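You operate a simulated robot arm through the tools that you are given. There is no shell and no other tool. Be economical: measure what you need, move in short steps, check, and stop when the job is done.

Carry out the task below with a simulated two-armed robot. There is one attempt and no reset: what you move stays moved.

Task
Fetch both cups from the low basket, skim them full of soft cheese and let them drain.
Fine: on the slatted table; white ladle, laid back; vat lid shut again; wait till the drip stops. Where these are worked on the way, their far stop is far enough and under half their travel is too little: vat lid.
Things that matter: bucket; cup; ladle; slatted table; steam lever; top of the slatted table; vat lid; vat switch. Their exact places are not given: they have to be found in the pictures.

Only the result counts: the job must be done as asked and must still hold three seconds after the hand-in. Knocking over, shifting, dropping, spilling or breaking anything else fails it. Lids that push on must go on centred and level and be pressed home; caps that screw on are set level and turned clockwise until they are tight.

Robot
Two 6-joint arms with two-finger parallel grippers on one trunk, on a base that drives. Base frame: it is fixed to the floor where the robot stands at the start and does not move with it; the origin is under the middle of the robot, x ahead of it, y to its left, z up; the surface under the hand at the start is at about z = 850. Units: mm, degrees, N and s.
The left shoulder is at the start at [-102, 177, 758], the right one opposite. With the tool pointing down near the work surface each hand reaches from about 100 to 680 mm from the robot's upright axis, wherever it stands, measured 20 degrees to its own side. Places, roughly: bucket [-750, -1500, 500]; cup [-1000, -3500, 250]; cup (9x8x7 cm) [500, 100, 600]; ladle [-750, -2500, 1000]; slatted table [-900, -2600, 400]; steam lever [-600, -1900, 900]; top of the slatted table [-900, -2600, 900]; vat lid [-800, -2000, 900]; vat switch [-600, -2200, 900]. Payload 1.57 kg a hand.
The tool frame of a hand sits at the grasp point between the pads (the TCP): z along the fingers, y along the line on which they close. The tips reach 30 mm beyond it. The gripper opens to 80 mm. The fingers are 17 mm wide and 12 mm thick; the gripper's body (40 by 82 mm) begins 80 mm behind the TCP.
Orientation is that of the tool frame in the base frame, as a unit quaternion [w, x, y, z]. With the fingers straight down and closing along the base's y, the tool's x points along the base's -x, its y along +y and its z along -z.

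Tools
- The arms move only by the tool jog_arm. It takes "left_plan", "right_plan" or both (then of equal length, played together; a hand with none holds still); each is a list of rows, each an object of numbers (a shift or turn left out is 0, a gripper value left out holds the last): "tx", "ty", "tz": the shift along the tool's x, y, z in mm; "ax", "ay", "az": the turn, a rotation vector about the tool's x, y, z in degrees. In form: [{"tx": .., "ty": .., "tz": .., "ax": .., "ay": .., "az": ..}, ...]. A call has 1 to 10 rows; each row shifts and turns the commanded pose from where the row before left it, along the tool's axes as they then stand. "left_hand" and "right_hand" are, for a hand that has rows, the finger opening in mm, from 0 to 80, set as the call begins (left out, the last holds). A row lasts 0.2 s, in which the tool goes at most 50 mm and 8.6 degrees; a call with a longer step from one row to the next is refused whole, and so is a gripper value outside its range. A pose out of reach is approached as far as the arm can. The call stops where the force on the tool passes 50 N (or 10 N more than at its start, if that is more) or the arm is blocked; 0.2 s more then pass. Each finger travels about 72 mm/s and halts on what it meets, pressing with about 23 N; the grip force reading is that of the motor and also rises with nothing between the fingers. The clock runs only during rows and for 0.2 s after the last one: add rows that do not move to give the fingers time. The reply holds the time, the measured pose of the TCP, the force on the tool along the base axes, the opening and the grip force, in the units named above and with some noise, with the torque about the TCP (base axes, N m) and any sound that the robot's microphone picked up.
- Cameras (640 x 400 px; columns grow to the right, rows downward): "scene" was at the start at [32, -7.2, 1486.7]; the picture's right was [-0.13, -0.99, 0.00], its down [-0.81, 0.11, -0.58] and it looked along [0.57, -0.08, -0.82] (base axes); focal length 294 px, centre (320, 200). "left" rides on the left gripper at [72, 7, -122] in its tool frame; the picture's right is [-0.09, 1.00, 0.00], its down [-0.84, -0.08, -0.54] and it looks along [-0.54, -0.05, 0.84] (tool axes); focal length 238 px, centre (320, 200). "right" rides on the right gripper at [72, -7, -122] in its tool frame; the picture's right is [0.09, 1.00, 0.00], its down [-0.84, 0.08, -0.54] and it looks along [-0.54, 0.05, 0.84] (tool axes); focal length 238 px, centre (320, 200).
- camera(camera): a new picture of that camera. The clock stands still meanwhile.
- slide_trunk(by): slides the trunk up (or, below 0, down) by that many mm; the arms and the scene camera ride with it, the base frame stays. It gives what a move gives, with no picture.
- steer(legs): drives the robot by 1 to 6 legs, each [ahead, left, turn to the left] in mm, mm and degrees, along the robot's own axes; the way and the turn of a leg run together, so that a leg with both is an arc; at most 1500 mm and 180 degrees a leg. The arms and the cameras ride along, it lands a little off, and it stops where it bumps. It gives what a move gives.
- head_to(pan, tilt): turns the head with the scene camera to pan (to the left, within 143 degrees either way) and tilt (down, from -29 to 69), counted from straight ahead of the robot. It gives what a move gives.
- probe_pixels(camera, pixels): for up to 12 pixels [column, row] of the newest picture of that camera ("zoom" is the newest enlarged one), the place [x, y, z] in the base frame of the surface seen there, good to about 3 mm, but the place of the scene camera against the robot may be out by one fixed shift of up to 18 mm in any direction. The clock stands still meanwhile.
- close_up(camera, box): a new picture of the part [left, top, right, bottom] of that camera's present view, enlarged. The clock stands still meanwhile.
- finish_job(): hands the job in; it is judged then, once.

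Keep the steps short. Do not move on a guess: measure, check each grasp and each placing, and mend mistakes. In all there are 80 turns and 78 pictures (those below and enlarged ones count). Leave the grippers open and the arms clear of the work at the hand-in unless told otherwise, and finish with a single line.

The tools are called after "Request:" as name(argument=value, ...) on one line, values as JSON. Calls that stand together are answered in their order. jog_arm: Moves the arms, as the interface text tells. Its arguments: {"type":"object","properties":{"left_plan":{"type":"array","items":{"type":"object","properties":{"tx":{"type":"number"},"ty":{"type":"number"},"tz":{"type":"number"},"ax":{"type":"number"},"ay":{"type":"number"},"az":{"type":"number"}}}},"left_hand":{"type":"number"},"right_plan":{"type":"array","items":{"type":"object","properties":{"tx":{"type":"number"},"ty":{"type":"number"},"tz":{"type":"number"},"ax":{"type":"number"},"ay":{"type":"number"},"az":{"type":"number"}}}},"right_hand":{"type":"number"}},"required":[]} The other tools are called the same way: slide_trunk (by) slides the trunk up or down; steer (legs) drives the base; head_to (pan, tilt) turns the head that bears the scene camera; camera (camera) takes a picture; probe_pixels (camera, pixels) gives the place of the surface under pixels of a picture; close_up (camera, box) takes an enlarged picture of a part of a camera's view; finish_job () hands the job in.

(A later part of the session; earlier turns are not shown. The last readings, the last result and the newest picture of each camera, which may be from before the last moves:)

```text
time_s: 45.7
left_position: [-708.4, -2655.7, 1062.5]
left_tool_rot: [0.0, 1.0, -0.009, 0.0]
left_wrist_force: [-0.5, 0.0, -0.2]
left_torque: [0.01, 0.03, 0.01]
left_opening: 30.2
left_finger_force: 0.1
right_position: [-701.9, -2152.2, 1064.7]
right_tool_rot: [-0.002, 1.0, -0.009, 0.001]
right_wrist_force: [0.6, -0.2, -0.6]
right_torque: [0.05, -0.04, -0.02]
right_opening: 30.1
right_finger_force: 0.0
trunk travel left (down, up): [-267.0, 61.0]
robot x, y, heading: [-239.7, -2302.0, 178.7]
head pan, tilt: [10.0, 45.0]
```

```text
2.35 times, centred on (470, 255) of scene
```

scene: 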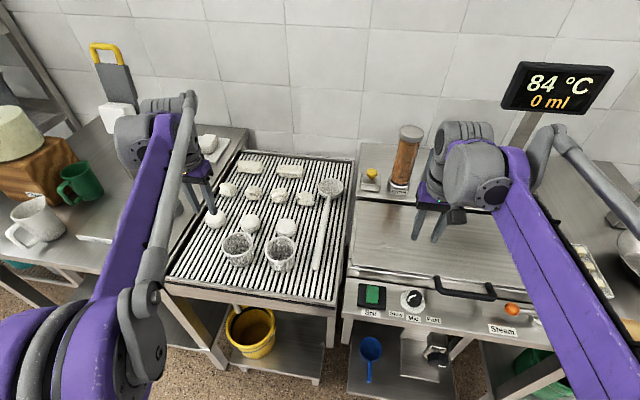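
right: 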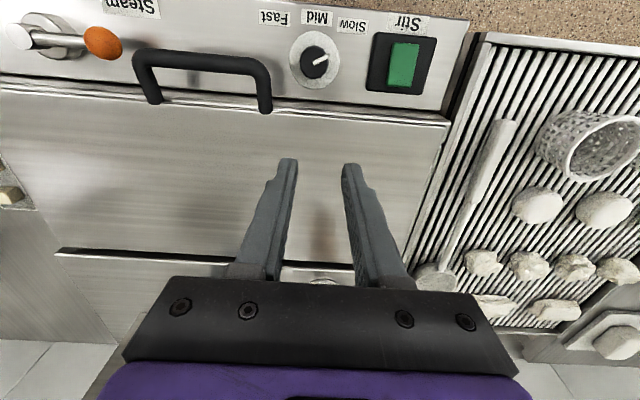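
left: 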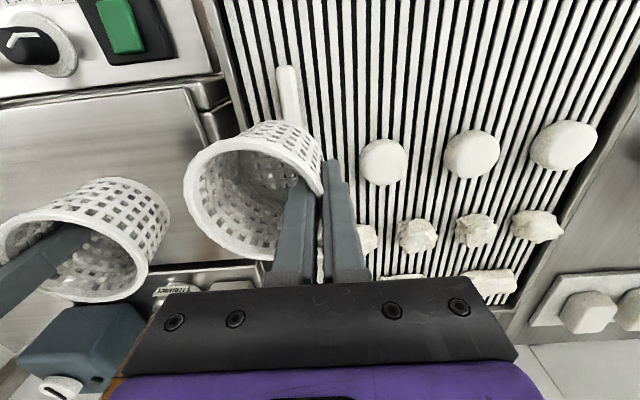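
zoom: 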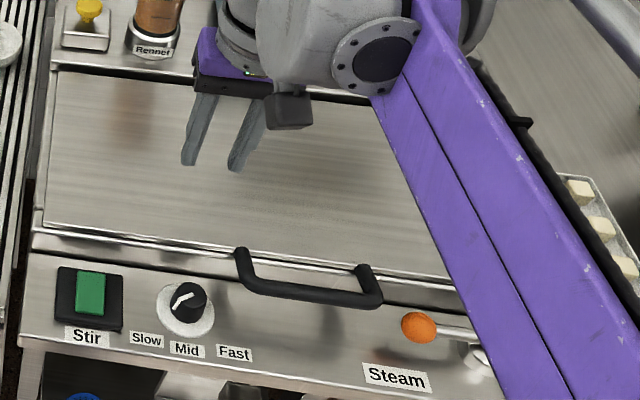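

Handle bar: at x -650, z about 918, y -1985 to -2085; hinge line near x -925, lid top z 912. I will park the left hand back and out, drive nearer (90 ahead, 70 to the right) and turn the right hand so that the fingers straddle the bar from the front, 45° down.

Request:
jog_arm(left_plan=[{"tx": 40, "ty": 20}, {"tx": 40, "ty": 20}, {"tx": 40, "ty": 20}, {"tx": 40, "ty": 20}], right_plan=[{"tx": 40, "tz": -20}, {"tx": 40, "tz": -20}, {"tx": 40}, {"tx": 20}])

Request:
steer(legs=[[90, -70, 1]])

Request:
jog_arm(right_plan=[{"az": 8.5}, {"az": 8.5}, {"az": 8.5}, {"az": 8.5}, {"az": 8.5}, {"az": 8.5}, {"az": 8.5}, {"az": 8.5}, {"az": 8.5}, {"az": 8.5}])

Request:
jog_arm(right_plan=[{"az": 5}, {"ax": -7.5}, {"ax": -7.5}, {"ax": -7.5}, {"ax": -7.5}, {"ax": -7.5}, {"ax": -7.5}, {}], right_hand=40)

Request:
camera(camera="scene")

```text
time_s: 46.7
left_position: [-547.9, -2738.1, 1062.8]
left_tool_rot: [0.0, 1.0, -0.01, 0.002]
left_wrist_force: [-0.9, -0.1, -0.1]
left_torque: [0.02, 0.0, -0.01]
left_opening: 30.1
left_finger_force: 0.0
right_position: [-560.4, -2154.2, 1104.4]
right_tool_rot: [-0.002, 1.0, -0.01, 0.001]
right_wrist_force: [0.5, -0.2, -0.3]
right_torque: [-0.01, 0.0, 0.01]
right_opening: 29.7
right_finger_force: 0.1
trunk travel left (down, up): [-267.0, 61.0]
robot x, y, heading: [-240.9, -2300.5, 178.9]
head pan, tilt: [10.0, 45.0]
```

```text
time_s: 48.0
left_position: [-630.2, -2671.9, 1062.6]
left_tool_rot: [0.0, 1.0, -0.001, 0.001]
left_wrist_force: [-0.8, 0.6, -0.3]
left_torque: [-0.01, -0.02, 0.01]
left_opening: 30.0
left_finger_force: 0.0
right_position: [-652.7, -2088.3, 1103.1]
right_tool_rot: [-0.002, 1.0, -0.001, 0.0]
right_wrist_force: [-0.3, 0.3, 0.1]
right_torque: [-0.02, -0.02, 0.01]
right_opening: 30.3
right_finger_force: 0.1
trunk travel left (down, up): [-267.0, 61.0]
robot x, y, heading: [-330.4, -2227.2, 180.1]
head pan, tilt: [10.0, 45.0]
```

```text
time_s: 50.2
left_position: [-629.7, -2671.5, 1063.5]
left_tool_rot: [0.0, 1.0, -0.001, 0.001]
left_wrist_force: [-0.2, -0.2, -0.3]
left_torque: [0.04, 0.01, -0.04]
left_opening: 29.8
left_finger_force: 0.0
right_position: [-652.8, -2088.2, 1103.2]
right_tool_rot: [-0.002, 0.735, -0.678, -0.001]
right_wrist_force: [1.0, -0.7, -0.3]
right_torque: [-0.01, -0.03, -0.01]
right_opening: 30.1
right_finger_force: 0.0
trunk travel left (down, up): [-267.0, 61.0]
robot x, y, heading: [-330.4, -2230.0, 180.1]
head pan, tilt: [10.0, 45.0]
```

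```text
time_s: 52.0
left_position: [-630.8, -2672.2, 1062.3]
left_tool_rot: [0.0, 1.0, -0.001, 0.001]
left_wrist_force: [-0.3, -0.4, -0.4]
left_torque: [0.0, -0.02, 0.02]
left_opening: 30.2
left_finger_force: 0.0
right_position: [-652.8, -2088.5, 1104.1]
right_tool_rot: [0.268, 0.654, -0.653, -0.272]
right_wrist_force: [-0.2, 0.8, 0.6]
right_torque: [-0.03, -0.04, 0.0]
right_opening: 40.2
right_finger_force: 0.1
trunk travel left (down, up): [-267.0, 61.0]
robot x, y, heading: [-325.0, -2230.1, 179.7]
head pan, tilt: [10.0, 45.0]
```

```text
48 pictures are left
```

scene: 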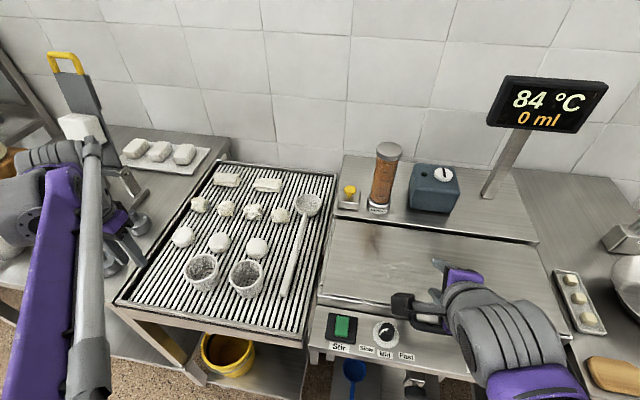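

The hand is tilted at 45°. I bring it in front of the bar's middle, 80 mm short, and look.

Request:
jog_arm(right_plan=[{"tx": -13, "ty": -33}, {"tx": -13, "ty": -33}, {"tx": -13, "ty": -33, "tz": 20}, {"tx": -14, "ty": -34, "tz": 20}, {}])

Request:
camera(camera="right")

```text
time_s: 53.2
left_position: [-629.5, -2672.0, 1062.6]
left_tool_rot: [0.0, 1.0, -0.001, 0.001]
left_wrist_force: [0.4, -0.2, -0.5]
left_torque: [0.0, -0.01, -0.01]
left_opening: 29.9
left_finger_force: 0.2
right_position: [-591.4, -2035.6, 980.4]
right_tool_rot: [-0.269, -0.652, 0.655, 0.272]
right_wrist_force: [0.8, 0.2, -0.1]
right_torque: [0.02, 0.0, -0.03]
right_opening: 39.8
right_finger_force: 0.0
right hand out of reach, approached as far as the arm can: row 3
trunk travel left (down, up): [-267.0, 61.0]
robot x, y, heading: [-326.9, -2229.6, 179.7]
head pan, tilt: [10.0, 45.0]
```

```text
47 pictures are left
```

right: 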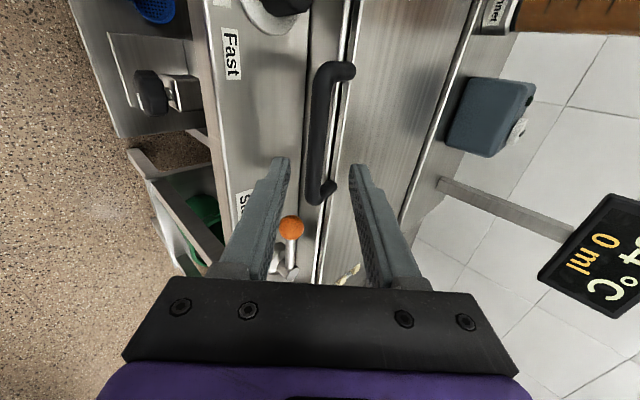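

The bar lies midway between the fingers. I measure it once more from here.

Request:
probe_pixels(camera="right", pixels=[[318, 130], [312, 130], [326, 130], [320, 90], [316, 180]])

```text
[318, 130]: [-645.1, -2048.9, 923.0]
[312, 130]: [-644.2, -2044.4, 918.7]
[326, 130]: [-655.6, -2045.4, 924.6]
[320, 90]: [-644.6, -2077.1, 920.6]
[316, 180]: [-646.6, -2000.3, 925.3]
```

I advance 76 mm so that the bar comes between the pads, then narrow the fingers to 22 mm to cage it.

Request:
jog_arm(right_plan=[{"tz": 30, "ty": -1}, {"tz": 26, "ty": -1}, {"tz": 20}, {}])

Request:
jog_arm(right_plan=[{}, {}], right_hand=22)

Request:
camera(camera="right")

```text
time_s: 54.2
left_position: [-629.8, -2673.0, 1062.7]
left_tool_rot: [0.0, 1.0, 0.0, 0.001]
left_wrist_force: [0.8, 0.1, 0.6]
left_torque: [0.0, 0.03, -0.02]
left_opening: 30.0
left_finger_force: 0.1
right_position: [-644.0, -2034.9, 924.8]
right_tool_rot: [-0.269, -0.653, 0.654, 0.271]
right_wrist_force: [0.0, -0.3, -0.2]
right_torque: [-0.01, 0.02, -0.02]
right_opening: 39.9
right_finger_force: 0.1
trunk travel left (down, up): [-267.0, 61.0]
robot x, y, heading: [-329.5, -2230.8, 180.0]
head pan, tilt: [10.0, 45.0]
```

```text
time_s: 54.8
left_position: [-631.5, -2672.4, 1062.4]
left_tool_rot: [0.0, 1.0, -0.001, 0.001]
left_wrist_force: [0.9, -0.2, 0.0]
left_torque: [0.0, -0.02, -0.01]
left_opening: 29.9
left_finger_force: 0.0
right_position: [-642.8, -2034.5, 925.6]
right_tool_rot: [-0.269, -0.653, 0.654, 0.272]
right_wrist_force: [0.7, 0.5, -0.6]
right_torque: [0.0, 0.0, 0.0]
right_opening: 22.0
right_finger_force: 0.0
trunk travel left (down, up): [-267.0, 61.0]
robot x, y, heading: [-333.3, -2229.0, 179.8]
head pan, tilt: [10.0, 45.0]
```

```text
46 pictures are left
```

right: 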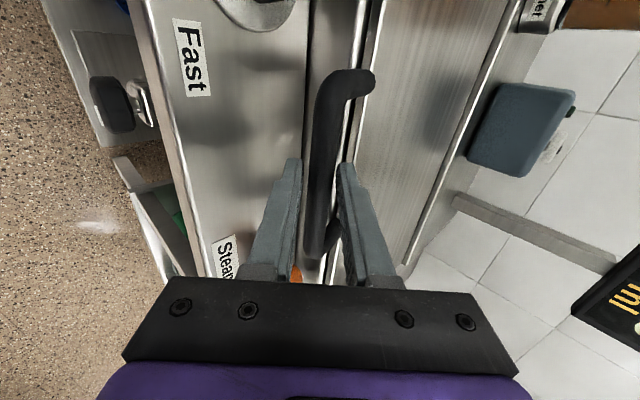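

Caged. I begin the lid's arc (hinge at x -925, radius 275), slowly at first.

Request:
jog_arm(right_plan=[{"ty": 17.6, "tz": -13.6}, {"ty": 17.7, "tz": -13.6}, {"ty": 21.1, "tz": -11.3}, {"ty": 21.2, "tz": -11.2}, {}])

Request:
camera(camera="scene")

```text
time_s: 56.0
left_position: [-630.0, -2673.5, 1062.7]
left_tool_rot: [0.0, 1.0, -0.002, 0.001]
left_wrist_force: [-0.1, -0.2, -0.2]
left_torque: [-0.02, 0.03, 0.01]
left_opening: 30.1
left_finger_force: 0.1
right_position: [-662.7, -2034.2, 1017.7]
right_tool_rot: [0.268, 0.654, -0.653, -0.272]
right_wrist_force: [6.3, 0.2, -3.4]
right_torque: [-0.05, -0.14, -0.06]
right_opening: 28.5
right_finger_force: 3.8
trunk travel left (down, up): [-267.0, 61.0]
robot x, y, heading: [-329.5, -2225.8, 179.9]
head pan, tilt: [10.0, 45.0]
```

```text
45 pictures are left
```

scene: 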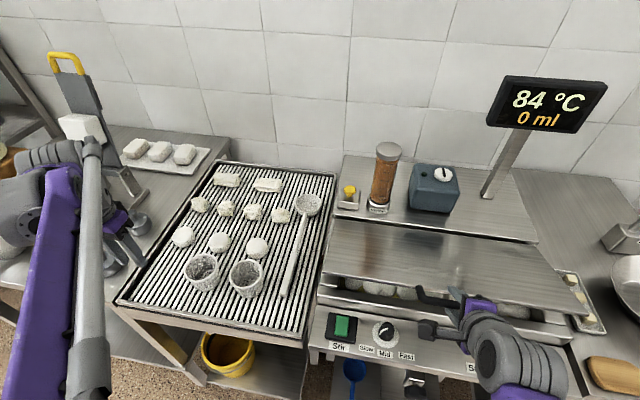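

The lid rises; white curd shows inside. The fingers are being levered a bit, so I widen the cage to 36 mm and continue the arc.

Request:
jog_arm(right_plan=[{"ty": 22.8, "tz": -7.4}, {"ty": 22.8, "tz": -7.4}, {"ty": 23.7, "tz": -3.3}, {"ty": 23.7, "tz": -3.4}, {"ty": 24, "tz": 0.8}, {"ty": 24, "tz": 0.9}, {"ty": 23.5, "tz": 5}, {"ty": 23.4, "tz": 5}], right_hand=36)

Request:
camera(camera="scene")

```text
time_s: 57.8
left_position: [-632.2, -2671.3, 1062.8]
left_tool_rot: [0.0, 1.0, -0.001, 0.001]
left_wrist_force: [-1.5, 0.0, -0.3]
left_torque: [0.01, -0.03, 0.01]
left_opening: 30.0
left_finger_force: 0.1
right_position: [-789.2, -2033.5, 1156.7]
right_tool_rot: [0.268, 0.654, -0.653, -0.272]
right_wrist_force: [2.4, 0.4, -3.7]
right_torque: [0.0, 0.02, -0.06]
right_opening: 39.9
right_finger_force: 2.2
trunk travel left (down, up): [-267.0, 61.0]
robot x, y, heading: [-327.8, -2232.0, 179.9]
head pan, tilt: [10.0, 45.0]
```

```text
44 pictures are left
```

scene: 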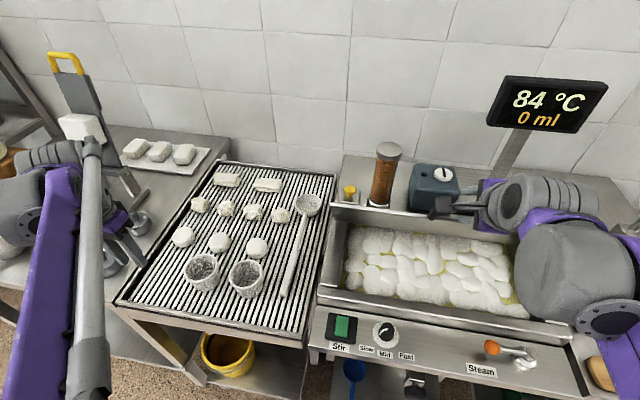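

Good, about 62° open. I continue over the top towards its stop, watching the force.

Request:
jog_arm(right_plan=[{"ty": 22.2, "tz": 9}, {"ty": 22.2, "tz": 9}, {"ty": 20.4, "tz": 12.7}, {"ty": 20.3, "tz": 12.7}, {"ty": 14.5, "tz": 12.6}, {"ty": 14.5, "tz": 12.6}, {"ty": 11, "tz": 12.5}, {"ty": 11, "tz": 12.5}], right_hand=40)

Request:
camera(camera="scene")

```text
time_s: 59.6
left_position: [-630.8, -2671.5, 1061.7]
left_tool_rot: [0.0, 1.0, -0.001, 0.001]
left_wrist_force: [-0.1, -0.9, 0.4]
left_torque: [0.05, 0.03, 0.01]
left_opening: 30.2
left_finger_force: 0.0
right_position: [-954.1, -2034.8, 1184.6]
right_tool_rot: [0.268, 0.654, -0.654, -0.271]
right_wrist_force: [2.0, 0.3, -3.0]
right_torque: [-0.03, 0.07, 0.01]
right_opening: 43.1
right_finger_force: 1.7
trunk travel left (down, up): [-267.0, 61.0]
robot x, y, heading: [-326.2, -2224.9, 179.7]
head pan, tilt: [10.0, 45.0]
```

```text
43 pictures are left
```

scene: 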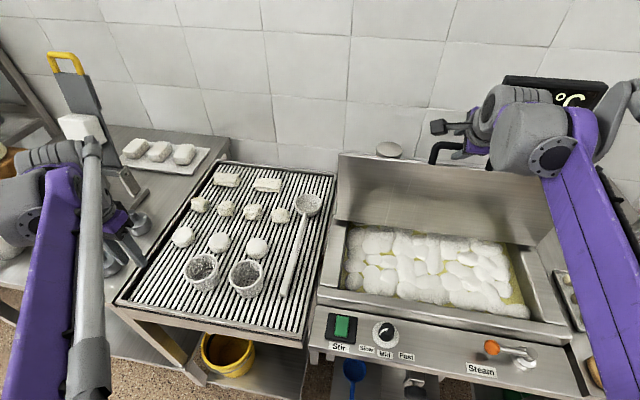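

The lid stands about upright. I push a bit further in small steps to find the stop.

Request:
jog_arm(right_plan=[{"ty": 11, "tz": 16}, {"ty": 10, "tz": 16}, {}])

Request:
close_up(camera="scene", box=[320, 60, 640, 260])

```text
time_s: 60.4
left_position: [-630.9, -2671.9, 1063.4]
left_tool_rot: [0.0, 1.0, -0.001, 0.0]
left_wrist_force: [-0.5, -0.2, 1.2]
left_torque: [0.0, 0.01, -0.03]
left_opening: 30.1
left_finger_force: 0.1
right_position: [-991.1, -2034.8, 1177.2]
right_tool_rot: [-0.269, -0.653, 0.654, 0.272]
right_wrist_force: [0.4, 1.0, -1.5]
right_torque: [0.02, 0.07, -0.05]
right_opening: 41.2
right_finger_force: 0.2
trunk travel left (down, up): [-267.0, 61.0]
robot x, y, heading: [-328.2, -2231.2, 179.9]
head pan, tilt: [10.0, 45.0]
```

```text
2.00 times, centred on (480, 160) of scene
```

zoom: 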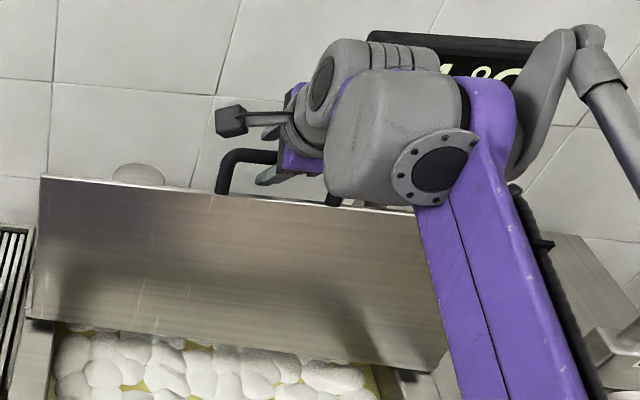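

The lid leans past upright with no load. I measure its angle and the jar behind it before letting go.

Request:
probe_pixels(camera="zoom", pixels=[[60, 190], [60, 250], [60, 310], [200, 200], [200, 320], [137, 175], [222, 170], [240, 160]])

Request:
camera(camera="right")

```text
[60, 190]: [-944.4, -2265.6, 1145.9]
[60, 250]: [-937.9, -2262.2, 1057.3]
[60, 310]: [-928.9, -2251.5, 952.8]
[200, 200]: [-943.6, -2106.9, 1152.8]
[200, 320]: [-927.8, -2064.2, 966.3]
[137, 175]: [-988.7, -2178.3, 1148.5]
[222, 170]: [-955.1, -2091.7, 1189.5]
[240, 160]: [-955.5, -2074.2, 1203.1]
```

```text
41 pictures are left
```

right: 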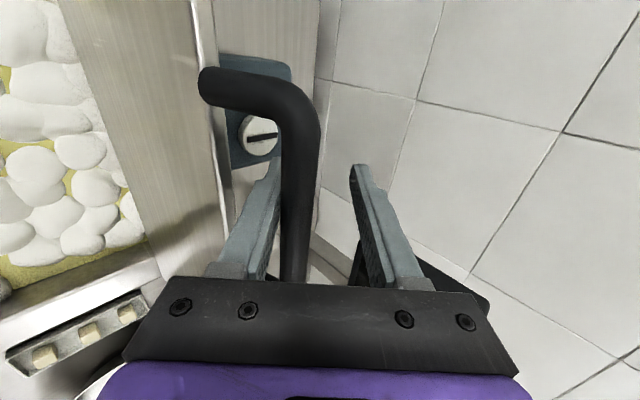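

The lid is at about 95°, the bar lies against the robot-side finger. I ease off 6 mm and withdraw along the fingers, then check that the lid stays.

Request:
jog_arm(right_plan=[{"ty": -6}, {"tz": -25}, {"tz": -30}, {"tz": -40}, {"tz": -40}, {}], right_hand=46)

Request:
camera(camera="scene")

```text
time_s: 61.8
left_position: [-631.9, -2671.2, 1063.6]
left_tool_rot: [0.0, 1.0, -0.001, 0.002]
left_wrist_force: [0.6, -0.7, -0.6]
left_torque: [-0.02, -0.03, -0.05]
left_opening: 29.8
left_finger_force: 0.0
right_position: [-890.6, -2034.5, 1269.0]
right_tool_rot: [0.268, 0.654, -0.654, -0.27]
right_wrist_force: [-0.3, -0.3, 0.0]
right_torque: [0.01, 0.0, 0.02]
right_opening: 46.0
right_finger_force: 0.0
trunk travel left (down, up): [-267.0, 61.0]
robot x, y, heading: [-330.7, -2227.8, 180.0]
head pan, tilt: [10.0, 45.0]
```

```text
40 pictures are left
```

scene: 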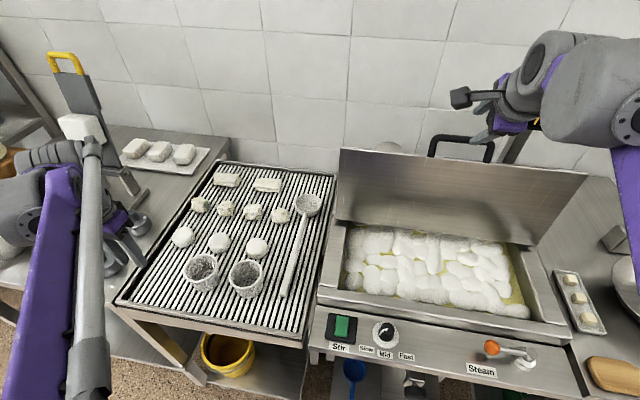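

The lid stays open. Next I measure the ladle and the curd surface.

Request:
close_up(camera="scene", box=[170, 180, 350, 310])

Request:
probe_pixels(camera="zoom", pixels=[[400, 395], [412, 350], [435, 270], [455, 190], [470, 130], [480, 80], [505, 70], [485, 55], [462, 70], [405, 370], [395, 405], [480, 105]])

Request:
probe_pixels(camera="scene", pixels=[[348, 230], [510, 250], [530, 318], [345, 288], [380, 245], [430, 268], [480, 280], [350, 285], [500, 300], [320, 290], [540, 315], [355, 270]])

```text
3.08 times, centred on (260, 245) of scene
```

zoom: 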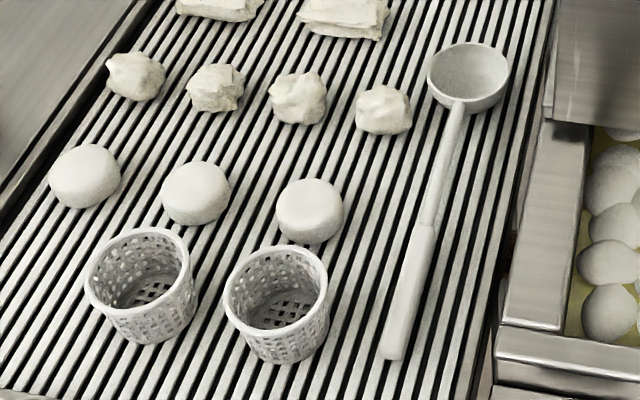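

```text
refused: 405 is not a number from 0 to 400
```

```text
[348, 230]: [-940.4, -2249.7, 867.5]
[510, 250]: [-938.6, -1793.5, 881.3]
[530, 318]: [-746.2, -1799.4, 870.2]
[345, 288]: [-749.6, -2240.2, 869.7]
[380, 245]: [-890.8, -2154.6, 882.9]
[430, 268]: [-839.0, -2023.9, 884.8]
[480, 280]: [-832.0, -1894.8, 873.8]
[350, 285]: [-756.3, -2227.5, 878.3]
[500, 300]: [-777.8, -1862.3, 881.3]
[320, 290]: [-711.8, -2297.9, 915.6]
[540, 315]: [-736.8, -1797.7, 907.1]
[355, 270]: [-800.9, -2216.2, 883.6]
```

The curd surface is only some 35 mm below the vat's rim: shallow skimming will do. Now the ladle's points.

Request:
probe_pixels(camera="zoom", pixels=[[393, 352], [402, 310], [412, 265], [425, 210], [440, 160], [455, 112], [468, 75], [505, 75], [432, 75], [468, 46], [465, 105], [330, 290]])

Request:
close_up(camera="scene", box=[270, 185, 330, 305])

```text
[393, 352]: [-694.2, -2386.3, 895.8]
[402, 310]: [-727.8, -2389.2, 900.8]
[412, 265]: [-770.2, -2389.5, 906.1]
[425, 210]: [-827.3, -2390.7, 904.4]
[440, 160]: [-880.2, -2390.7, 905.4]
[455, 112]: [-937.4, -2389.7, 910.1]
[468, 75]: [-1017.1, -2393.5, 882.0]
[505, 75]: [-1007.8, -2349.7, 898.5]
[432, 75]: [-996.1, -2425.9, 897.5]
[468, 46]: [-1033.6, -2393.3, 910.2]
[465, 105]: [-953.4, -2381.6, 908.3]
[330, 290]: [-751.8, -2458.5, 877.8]
```

```text
3.33 times, centred on (300, 245) of scene
```

zoom: 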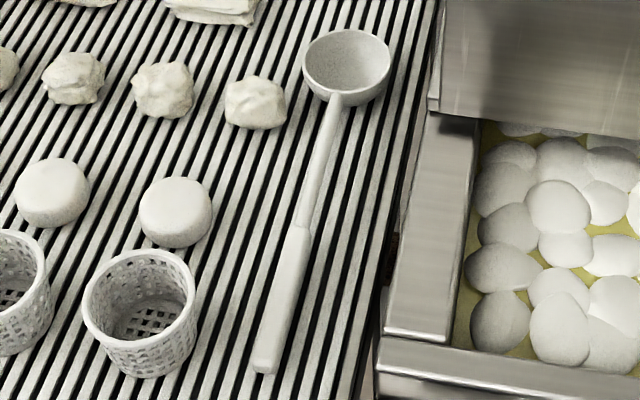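

Ladle: bowl centre near (-995,-2390), rim level, handle along x at y about -2393 (thick end at x -694, thin part from x -805 to -950). I will grip the thin part near its balance at x -855. First I bring the right hand back from the lid and straighten it.

Request:
jog_arm(right_plan=[{"ty": -26.5, "tz": -26.5}, {"ty": -26.5, "tz": -26.5}, {"ty": -26.5, "tz": -26.5}, {"ty": -26.5, "tz": -26.5}, {"ax": 7.5}, {"ax": 7.5}, {"ax": 7.5}, {"ax": 7.5}, {"ax": 7.5}, {"ax": 7.5}])

Request:
jog_arm(right_plan=[{"az": -8.5, "tx": 20}, {"az": -8.5, "tx": 20}, {"az": -8.5, "tx": 20}, {"az": -8.5, "tx": 20}, {"az": -8.5}, {"az": -8.5}, {"az": -8.5}, {"az": -8.5}, {"az": -8.5}, {"az": -8.5}])

Request:
jog_arm(right_plan=[{"az": -5}, {}])

```text
time_s: 64.0
left_position: [-632.7, -2671.9, 1061.9]
left_tool_rot: [0.0, 1.0, -0.002, 0.002]
left_wrist_force: [-0.4, 0.5, 1.2]
left_torque: [-0.01, -0.02, -0.04]
left_opening: 30.0
left_finger_force: 0.0
right_position: [-742.6, -2035.8, 1268.6]
right_tool_rot: [0.003, -0.707, 0.708, -0.002]
right_wrist_force: [-0.6, -0.3, 0.2]
right_torque: [-0.01, -0.03, -0.02]
right_opening: 45.9
right_finger_force: 0.1
trunk travel left (down, up): [-267.0, 61.0]
robot x, y, heading: [-327.1, -2230.4, 179.8]
head pan, tilt: [10.0, 45.0]
```

```text
time_s: 66.2
left_position: [-630.3, -2671.6, 1062.9]
left_tool_rot: [-0.001, 1.0, -0.001, 0.001]
left_wrist_force: [-0.1, -0.3, 0.2]
left_torque: [-0.01, -0.03, 0.01]
left_opening: 30.2
left_finger_force: 0.1
right_position: [-724.1, -2113.3, 1270.0]
right_tool_rot: [-0.002, 0.999, -0.044, 0.001]
right_wrist_force: [-0.2, 1.3, 0.4]
right_torque: [0.0, -0.01, 0.02]
right_opening: 45.9
right_finger_force: 0.1
trunk travel left (down, up): [-267.0, 61.0]
robot x, y, heading: [-327.2, -2229.5, 180.1]
head pan, tilt: [10.0, 45.0]
```

```text
time_s: 66.8
left_position: [-630.6, -2672.5, 1062.6]
left_tool_rot: [0.0, 1.0, 0.0, 0.001]
left_wrist_force: [-1.1, -0.8, -0.8]
left_torque: [0.01, 0.0, -0.01]
left_opening: 30.0
left_finger_force: 0.0
right_position: [-724.5, -2112.2, 1268.3]
right_tool_rot: [-0.001, 1.0, -0.001, 0.0]
right_wrist_force: [1.0, 0.4, 0.2]
right_torque: [0.02, 0.03, 0.02]
right_opening: 46.0
right_finger_force: 0.0
trunk travel left (down, up): [-267.0, 61.0]
robot x, y, heading: [-329.3, -2231.6, 179.8]
head pan, tilt: [10.0, 45.0]
```

Straight down again. I move over the ladle's handle and look with the wrist camera.

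Request:
jog_arm(right_plan=[{"ty": 40, "tz": 20}, {"ty": 40, "tz": 20}, {"ty": 40, "tz": 20, "tx": -15}, {"ty": 41, "tx": -25, "tz": 10}, {"ty": 41, "tx": -25, "tz": 10}, {"ty": 41, "tx": -25, "tz": 10}, {"ty": 41, "tx": -25, "tz": 10}, {"tz": 45, "tx": -11}, {"tz": 45}, {"tz": 45}])

Request:
camera(camera="right")

```text
time_s: 69.0
left_position: [-630.9, -2672.0, 1062.4]
left_tool_rot: [-0.001, 1.0, -0.001, 0.001]
left_wrist_force: [0.1, -0.8, -0.1]
left_torque: [0.01, 0.0, 0.0]
left_opening: 30.0
left_finger_force: 0.0
right_position: [-815.3, -2355.1, 1022.4]
right_tool_rot: [-0.002, 1.0, 0.0, 0.001]
right_wrist_force: [0.4, -0.1, -0.2]
right_torque: [-0.01, -0.03, 0.02]
right_opening: 45.9
right_finger_force: 0.1
right hand out of reach, approached as far as the arm can: row 6, 7
trunk travel left (down, up): [-267.0, 61.0]
robot x, y, heading: [-328.3, -2228.2, 180.0]
head pan, tilt: [10.0, 45.0]
```

```text
37 pictures are left
```

right: 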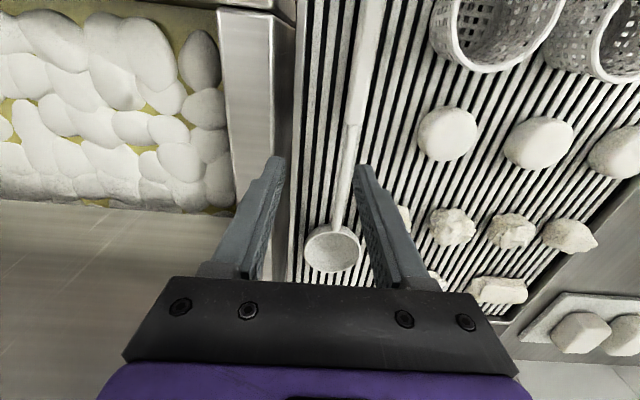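

That spot was just out of reach at this height. I strafe 80 mm to the left and shift the hand back accordingly.

Request:
steer(legs=[[0, 80, 0]])

Request:
jog_arm(right_plan=[{"ty": -20, "tx": -20}, {"ty": -19, "tx": -15, "tz": 20}, {}])

Request:
camera(camera="right")

```text
time_s: 70.4
left_position: [-630.5, -2753.0, 1062.8]
left_tool_rot: [0.001, 1.0, -0.001, 0.001]
left_wrist_force: [-0.3, -0.7, -0.5]
left_torque: [0.02, 0.01, 0.0]
left_opening: 30.0
left_finger_force: 0.0
right_position: [-815.3, -2435.8, 1023.8]
right_tool_rot: [-0.001, 1.0, 0.0, 0.001]
right_wrist_force: [-1.2, 0.7, 0.0]
right_torque: [0.01, 0.03, 0.01]
right_opening: 46.1
right_finger_force: 0.0
trunk travel left (down, up): [-267.0, 61.0]
robot x, y, heading: [-325.5, -2309.1, 180.1]
head pan, tilt: [10.0, 45.0]
```

```text
time_s: 71.2
left_position: [-630.4, -2752.0, 1063.2]
left_tool_rot: [0.001, 1.0, -0.001, 0.001]
left_wrist_force: [0.1, -0.1, -0.8]
left_torque: [-0.01, 0.0, 0.01]
left_opening: 30.2
left_finger_force: 0.1
right_position: [-851.5, -2395.6, 1005.3]
right_tool_rot: [-0.002, 1.0, 0.0, 0.0]
right_wrist_force: [0.3, 0.6, 0.1]
right_torque: [0.0, -0.02, 0.02]
right_opening: 46.1
right_finger_force: 0.1
trunk travel left (down, up): [-267.0, 61.0]
robot x, y, heading: [-328.0, -2306.0, 179.8]
head pan, tilt: [10.0, 45.0]
```

```text
36 pictures are left
```

right: 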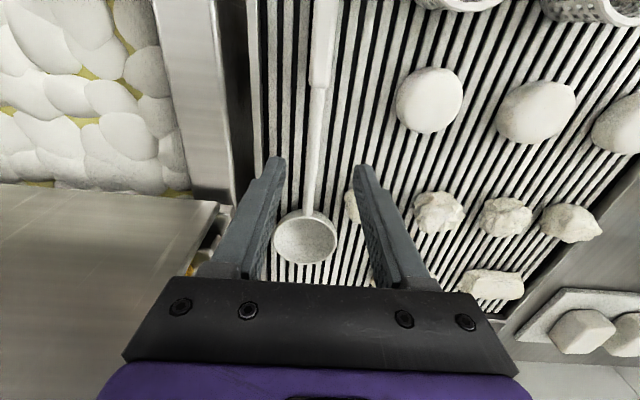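

Now I measure handle and bowl with the wrist camera.

Request:
probe_pixels(camera="right", pixels=[[312, 160], [307, 160], [317, 160], [313, 120], [312, 190], [275, 245], [337, 238], [305, 212], [305, 262], [305, 240], [320, 60], [322, 20]])

Request:
probe_pixels(camera="right", pixels=[[65, 30], [100, 75], [90, 145], [140, 60], [155, 90], [105, 65], [200, 150], [40, 190], [90, 165], [130, 45]])

```text
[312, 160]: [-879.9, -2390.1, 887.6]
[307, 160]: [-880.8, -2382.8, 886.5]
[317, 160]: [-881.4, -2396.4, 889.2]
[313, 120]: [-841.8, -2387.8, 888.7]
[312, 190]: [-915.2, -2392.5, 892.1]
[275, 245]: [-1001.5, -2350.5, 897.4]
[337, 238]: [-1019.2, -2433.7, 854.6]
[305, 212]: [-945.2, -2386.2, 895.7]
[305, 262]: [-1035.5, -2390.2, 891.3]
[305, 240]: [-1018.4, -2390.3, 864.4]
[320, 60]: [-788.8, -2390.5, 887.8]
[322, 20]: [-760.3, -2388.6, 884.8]
```

```text
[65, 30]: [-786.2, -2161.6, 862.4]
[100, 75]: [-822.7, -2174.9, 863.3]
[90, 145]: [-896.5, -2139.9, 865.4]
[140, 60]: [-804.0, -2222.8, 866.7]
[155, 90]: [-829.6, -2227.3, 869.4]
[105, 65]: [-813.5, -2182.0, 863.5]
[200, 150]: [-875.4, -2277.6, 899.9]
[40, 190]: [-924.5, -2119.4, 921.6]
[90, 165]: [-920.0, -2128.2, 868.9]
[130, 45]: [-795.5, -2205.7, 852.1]
```

Handle axis y -2390, its top at z 888; bowl centre (-990,-2391), rim z 896; curd tops z 865. I lower to z 892 (tips 2 mm above the slats) and close.

Request:
jog_arm(right_plan=[{"ty": -5.5, "tx": -6, "tz": 30}, {"tz": 35}, {"tz": 30}, {"tz": 17}, {}], right_hand=46)

Request:
jog_arm(right_plan=[{}, {}, {}, {}], right_hand=0)

Request:
camera(camera="right")

```text
time_s: 72.4
left_position: [-630.3, -2751.7, 1062.2]
left_tool_rot: [0.0, 1.0, 0.0, 0.001]
left_wrist_force: [1.4, 0.3, 0.3]
left_torque: [0.01, -0.02, -0.01]
left_opening: 30.1
left_finger_force: 0.1
right_position: [-854.8, -2388.6, 893.2]
right_tool_rot: [-0.002, 1.0, -0.001, 0.001]
right_wrist_force: [0.3, 1.1, -0.5]
right_torque: [0.0, -0.01, 0.03]
right_opening: 46.0
right_finger_force: 0.1
trunk travel left (down, up): [-267.0, 61.0]
robot x, y, heading: [-327.7, -2306.6, 180.0]
head pan, tilt: [10.0, 45.0]
```

```text
time_s: 73.4
left_position: [-630.9, -2750.4, 1062.4]
left_tool_rot: [0.0, 1.0, -0.001, 0.0]
left_wrist_force: [-0.1, -0.2, -0.2]
left_torque: [0.02, 0.0, -0.05]
left_opening: 30.3
left_finger_force: 0.0
right_position: [-855.6, -2388.8, 893.5]
right_tool_rot: [-0.001, 1.0, -0.001, 0.0]
right_wrist_force: [-0.2, -0.4, -0.2]
right_torque: [0.0, -0.01, -0.01]
right_opening: 12.1
right_finger_force: 22.5
trunk travel left (down, up): [-267.0, 61.0]
robot x, y, heading: [-329.2, -2307.7, 180.0]
head pan, tilt: [10.0, 45.0]
```

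```text
35 pictures are left
```

right: 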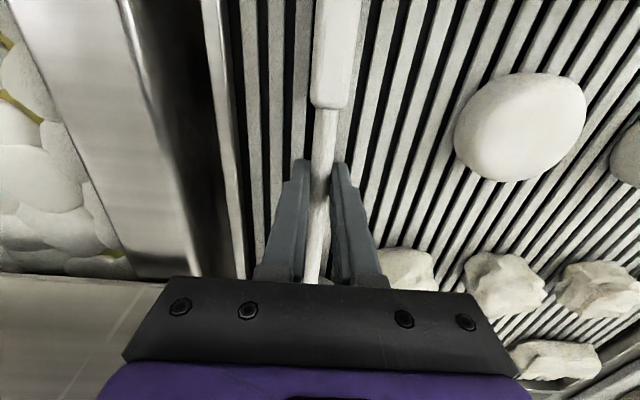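

The ladle is gripped (12 mm). I lift it gently and check the hold.

Request:
jog_arm(right_plan=[{"tz": -10}, {"tz": -20}, {"tz": -30}, {"tz": -30, "tx": 20}, {"tz": -20, "tx": 30}, {}])

Request:
close_up(camera="scene", box=[200, 120, 440, 300])

```text
time_s: 74.8
left_position: [-631.3, -2751.1, 1062.4]
left_tool_rot: [0.0, 1.0, -0.001, 0.002]
left_wrist_force: [-1.0, -0.5, -0.3]
left_torque: [0.02, 0.0, 0.0]
left_opening: 30.1
left_finger_force: 0.1
right_position: [-806.2, -2388.3, 1002.7]
right_tool_rot: [-0.002, 1.0, -0.001, 0.002]
right_wrist_force: [-0.2, 0.8, -1.1]
right_torque: [-0.02, 0.0, -0.02]
right_opening: 11.8
right_finger_force: 23.1
trunk travel left (down, up): [-267.0, 61.0]
robot x, y, heading: [-328.7, -2310.9, 179.8]
head pan, tilt: [10.0, 45.0]
```

```text
2.22 times, centred on (320, 210) of scene
```

zoom: 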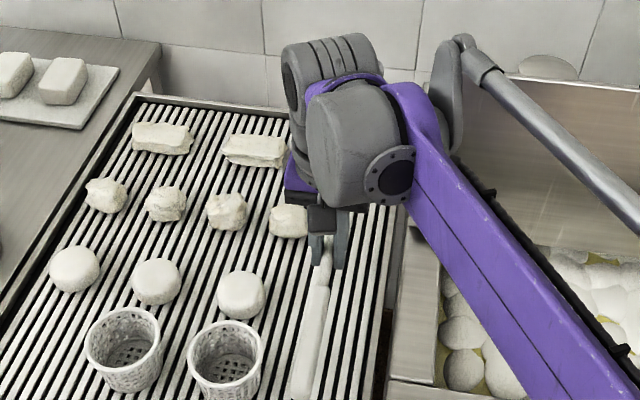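

The ladle hangs level. I turn it a quarter so the bowl points to -y (left), away from everything at this height.

Request:
jog_arm(right_plan=[{"az": -8.5}, {"az": -8.5}, {"az": -8.5}, {"az": -8.5}, {"az": -8.5}, {"az": -8.5}, {"az": -8.5}, {"az": -8.5}, {"az": -8.5}, {"az": -8.5}])

Request:
jog_arm(right_plan=[{"az": -5}, {"tx": 25}, {"tx": 45}, {"tx": 45}, {"tx": 45}, {"tx": 45}, {"tx": 45}, {"tx": 45, "ty": -8}, {"tx": 45, "ty": -8}, {"tx": 40, "ty": -8}])

Request:
camera(camera="scene")

Request:
camera(camera="right")

```text
time_s: 77.0
left_position: [-630.5, -2751.2, 1062.5]
left_tool_rot: [0.0, 1.0, -0.001, 0.0]
left_wrist_force: [-0.7, 0.4, 0.2]
left_torque: [-0.01, 0.03, -0.02]
left_opening: 30.0
left_finger_force: 0.0
right_position: [-807.0, -2389.5, 1002.4]
right_tool_rot: [-0.001, 0.738, 0.675, 0.002]
right_wrist_force: [0.5, 0.8, -0.4]
right_torque: [0.01, -0.04, 0.0]
right_opening: 12.2
right_finger_force: 23.3
trunk travel left (down, up): [-267.0, 61.0]
robot x, y, heading: [-329.7, -2309.2, 179.8]
head pan, tilt: [10.0, 45.0]
```

```text
time_s: 79.2
left_position: [-632.1, -2750.0, 1063.5]
left_tool_rot: [0.001, 1.0, 0.0, 0.001]
left_wrist_force: [0.2, 0.3, 0.3]
left_torque: [0.03, 0.03, 0.01]
left_opening: 29.7
left_finger_force: 0.1
right_position: [-831.4, -2008.7, 1001.4]
right_tool_rot: [0.0, 0.708, 0.707, 0.001]
right_wrist_force: [0.1, 0.3, 0.1]
right_torque: [0.01, 0.0, -0.02]
right_opening: 12.2
right_finger_force: 23.3
trunk travel left (down, up): [-267.0, 61.0]
robot x, y, heading: [-326.6, -2303.9, 179.8]
head pan, tilt: [10.0, 45.0]
```

```text
33 pictures are left
```

scene: 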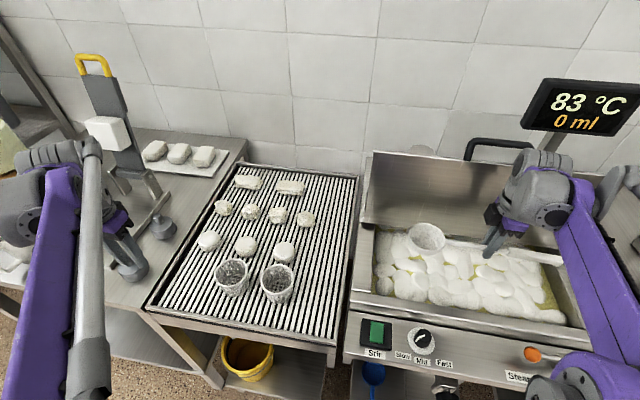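

```text
32 pictures are left
```

right: 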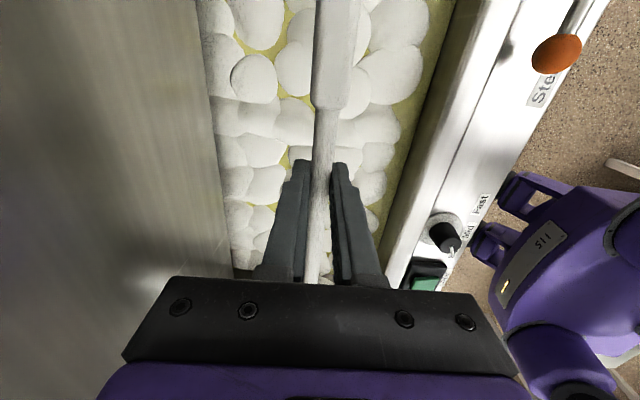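

The bowl is above the curd at (425,238) and the hand is clear of the lid. I will tilt the bowl 25° down, lower it under the curd, push 50 mm forward, level and lift a bit.

Request:
jog_arm(right_plan=[{"ay": 6.25}, {"ay": 6.25}, {"ay": 6.25}, {"ay": 6.25}, {"tx": -14, "tz": 30}, {"tx": -10, "tz": 22}, {"tx": -10, "tz": 21}, {"tx": -10, "tz": 21}, {}])

Request:
camera(camera="scene")

```text
time_s: 81.2
left_position: [-631.2, -2752.1, 1063.8]
left_tool_rot: [0.0, 1.0, -0.001, 0.001]
left_wrist_force: [0.1, 0.6, -0.4]
left_torque: [-0.03, 0.01, -0.01]
left_opening: 30.0
left_finger_force: 0.1
right_position: [-830.4, -2009.9, 900.6]
right_tool_rot: [-0.154, 0.69, 0.69, 0.155]
right_wrist_force: [-0.4, -0.1, -0.2]
right_torque: [-0.01, 0.01, 0.01]
right_opening: 12.2
right_finger_force: 23.0
trunk travel left (down, up): [-267.0, 61.0]
robot x, y, heading: [-329.4, -2307.1, 180.0]
head pan, tilt: [10.0, 45.0]
```

```text
31 pictures are left
```

scene: 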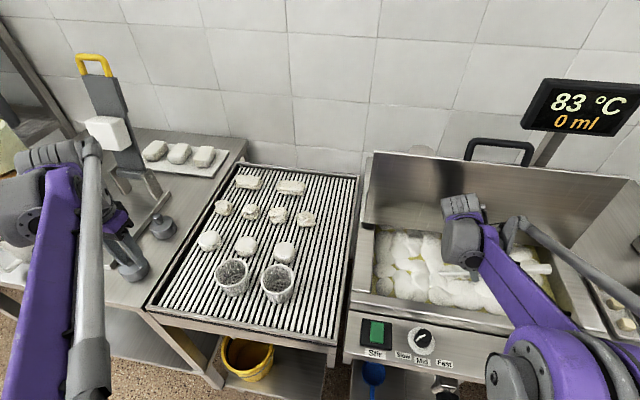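

The bowl is under the curd without resistance. Now push forward, level and lift.

Request:
jog_arm(right_plan=[{"tx": -22, "tz": -10}, {"tx": -22, "tz": -10}, {"ay": -6.25}, {"ay": -6.25}, {"ay": -6.25}, {"ay": -6.25}, {"tz": -12}, {"tz": -15}, {"tz": -15}, {}])

Request:
close_up(camera="scene", box=[360, 150, 600, 330])

```text
time_s: 83.4
left_position: [-630.6, -2751.1, 1063.3]
left_tool_rot: [0.0, 1.0, -0.001, 0.001]
left_wrist_force: [0.3, -0.2, 0.4]
left_torque: [0.02, -0.03, 0.02]
left_opening: 29.9
left_finger_force: 0.0
right_position: [-830.6, -2059.0, 940.2]
right_tool_rot: [0.0, 0.708, 0.706, 0.002]
right_wrist_force: [0.1, -0.1, -1.5]
right_torque: [0.0, -0.01, -0.01]
right_opening: 12.0
right_finger_force: 23.2
trunk travel left (down, up): [-267.0, 61.0]
robot x, y, heading: [-329.7, -2310.5, 179.9]
head pan, tilt: [10.0, 45.0]
```

```text
2.22 times, centred on (480, 240) of scene
```

zoom: 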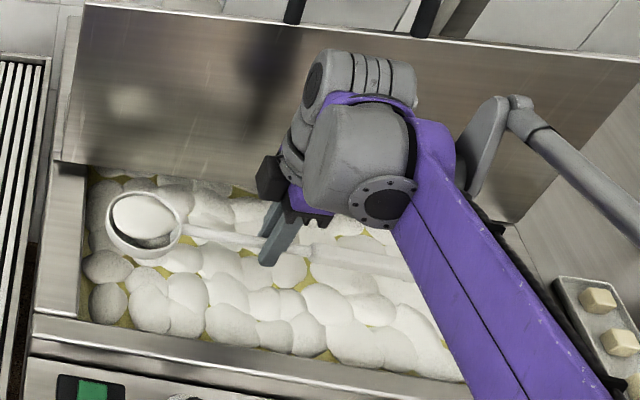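

The bowl is heaped with curd. I raise it over the vat, wait for the first whey to run off, then back the robot 80 mm for room to tip.

Request:
jog_arm(right_plan=[{"tz": -15}, {"tz": -20}, {"tz": -20}, {"tz": -10}, {}, {}, {}, {}, {}, {}])

Request:
steer(legs=[[-80, 0, 0]])

Request:
close_up(camera="scene", box=[200, 130, 520, 330])

```text
time_s: 85.6
left_position: [-631.1, -2751.1, 1063.5]
left_tool_rot: [0.0, 1.0, -0.001, 0.001]
left_wrist_force: [-0.4, 0.8, 0.8]
left_torque: [-0.01, 0.01, -0.03]
left_opening: 30.0
left_finger_force: 0.0
right_position: [-830.6, -2058.1, 1006.3]
right_tool_rot: [0.0, 0.707, 0.707, 0.002]
right_wrist_force: [0.0, -1.1, -1.4]
right_torque: [0.01, -0.02, 0.02]
right_opening: 11.9
right_finger_force: 22.8
trunk travel left (down, up): [-267.0, 61.0]
robot x, y, heading: [-328.2, -2309.4, 179.8]
head pan, tilt: [10.0, 45.0]
```

```text
time_s: 86.6
left_position: [-550.7, -2751.9, 1063.0]
left_tool_rot: [0.0, 1.0, 0.0, 0.002]
left_wrist_force: [1.0, 0.4, 0.3]
left_torque: [0.01, 0.0, 0.01]
left_opening: 30.2
left_finger_force: 0.1
right_position: [-750.4, -2059.1, 1005.9]
right_tool_rot: [0.0, 0.707, 0.707, 0.002]
right_wrist_force: [0.0, -0.6, -1.0]
right_torque: [-0.03, 0.01, 0.01]
right_opening: 11.9
right_finger_force: 22.9
trunk travel left (down, up): [-267.0, 61.0]
robot x, y, heading: [-250.5, -2305.2, 179.9]
head pan, tilt: [10.0, 45.0]
```

```text
2.00 times, centred on (360, 230) of scene
```

zoom: 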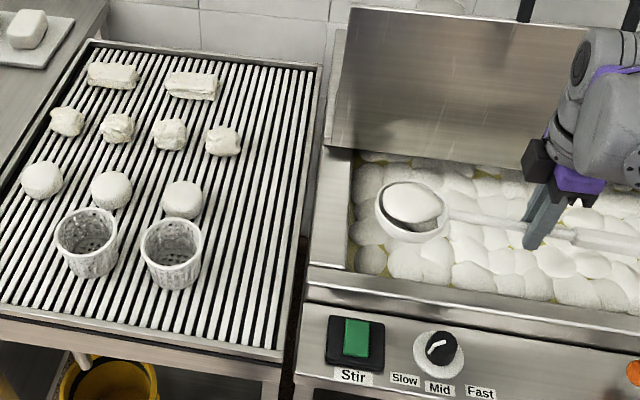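

The curd rides well. I measure bowl and cups in the same picture to get the offsets.

Request:
probe_pixels(camera="zoom", pixels=[[378, 210], [444, 212], [410, 185], [395, 239], [410, 205], [58, 235], [114, 240], [90, 258], [142, 245], [199, 240], [172, 267], [172, 222]])

```text
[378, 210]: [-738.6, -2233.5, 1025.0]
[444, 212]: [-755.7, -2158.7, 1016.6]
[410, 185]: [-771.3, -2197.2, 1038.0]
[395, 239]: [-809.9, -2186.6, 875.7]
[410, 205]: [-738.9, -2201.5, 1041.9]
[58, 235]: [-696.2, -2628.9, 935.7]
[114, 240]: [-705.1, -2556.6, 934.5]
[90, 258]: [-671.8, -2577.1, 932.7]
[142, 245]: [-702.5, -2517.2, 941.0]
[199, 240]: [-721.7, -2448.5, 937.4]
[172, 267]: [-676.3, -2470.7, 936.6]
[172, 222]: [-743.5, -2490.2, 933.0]
```

Bowl to the right cup: 286 mm in -y and 28 mm in +x (15 mm short of centre, since it tips over the +x lip). I carry it there smoothly.

Request:
jog_arm(right_plan=[{"tx": -15}, {"tx": -30}, {"tx": -35}, {"tx": -40, "ty": 4}, {"tx": -40, "ty": 6}, {"tx": -40, "ty": 6}, {"tx": -40, "ty": 6}, {"tx": -30, "ty": 6}, {"tx": -16}, {}])

Request:
jog_arm(right_plan=[{"tz": 8}, {"tz": 10}, {"tz": 5}, {}])

Request:
close_up(camera="scene", box=[200, 170, 400, 310])

```text
time_s: 88.8
left_position: [-552.3, -2751.0, 1063.2]
left_tool_rot: [0.001, 1.0, -0.001, 0.001]
left_wrist_force: [-0.8, -0.9, -0.3]
left_torque: [0.0, -0.01, -0.01]
left_opening: 29.9
left_finger_force: 0.0
right_position: [-722.5, -2344.5, 1005.9]
right_tool_rot: [0.0, 0.708, 0.706, 0.002]
right_wrist_force: [0.1, -0.5, -1.3]
right_torque: [-0.02, 0.0, 0.01]
right_opening: 11.8
right_finger_force: 23.2
trunk travel left (down, up): [-267.0, 61.0]
robot x, y, heading: [-251.3, -2307.7, 180.0]
head pan, tilt: [10.0, 45.0]
```

```text
time_s: 89.8
left_position: [-551.5, -2751.6, 1063.0]
left_tool_rot: [0.0, 1.0, -0.002, 0.001]
left_wrist_force: [0.9, -0.3, 0.4]
left_torque: [-0.02, 0.01, 0.0]
left_opening: 29.9
left_finger_force: 0.1
right_position: [-722.9, -2345.1, 983.0]
right_tool_rot: [-0.001, 0.708, 0.706, 0.001]
right_wrist_force: [-0.1, -0.2, -0.3]
right_torque: [0.02, -0.02, 0.02]
right_opening: 12.1
right_finger_force: 23.1
trunk travel left (down, up): [-267.0, 61.0]
robot x, y, heading: [-252.0, -2308.2, 179.8]
head pan, tilt: [10.0, 45.0]
```

```text
2.86 times, centred on (300, 240) of scene
```

zoom: 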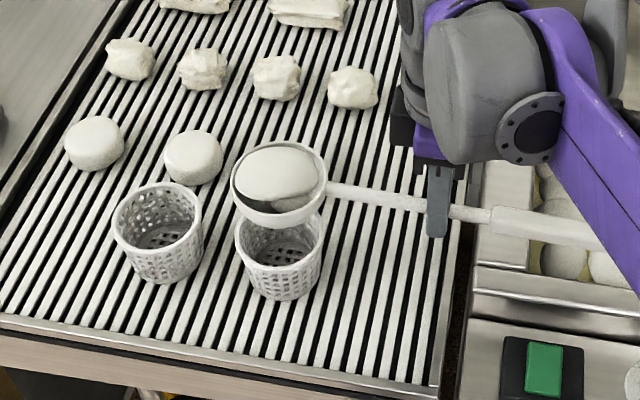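

The bowl is over the cup. I roll it toward +x gradually, to 50° first.

Request:
jog_arm(right_plan=[{"ax": 6}, {"ax": 6}, {"ax": 6}, {"ax": 6}, {"ax": 6}, {"ax": 6}, {"ax": 6}, {"ax": 6}, {}])

Request:
close_up(camera="scene", box=[200, 170, 400, 310])

```text
time_s: 91.8
left_position: [-551.6, -2751.6, 1062.7]
left_tool_rot: [0.0, 1.0, -0.001, 0.001]
left_wrist_force: [0.2, -0.2, -0.7]
left_torque: [0.0, 0.01, -0.06]
left_opening: 29.9
left_finger_force: 0.0
right_position: [-723.0, -2344.1, 981.3]
right_tool_rot: [-0.288, 0.646, 0.646, -0.286]
right_wrist_force: [0.0, -0.2, -0.9]
right_torque: [-0.02, 0.0, 0.02]
right_opening: 11.8
right_finger_force: 22.9
trunk travel left (down, up): [-267.0, 61.0]
robot x, y, heading: [-253.2, -2306.9, 179.7]
head pan, tilt: [10.0, 45.0]
```

```text
2.86 times, centred on (300, 240) of scene
```

zoom: 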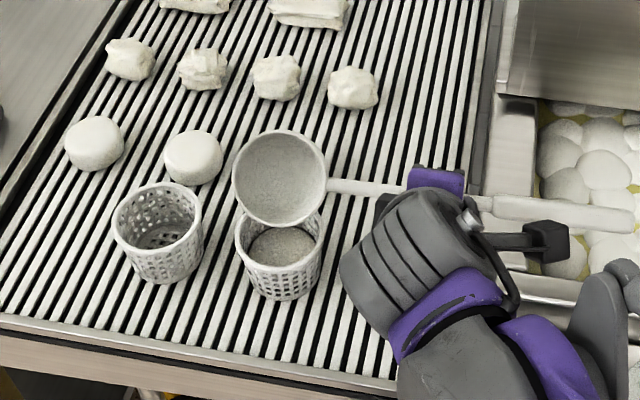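

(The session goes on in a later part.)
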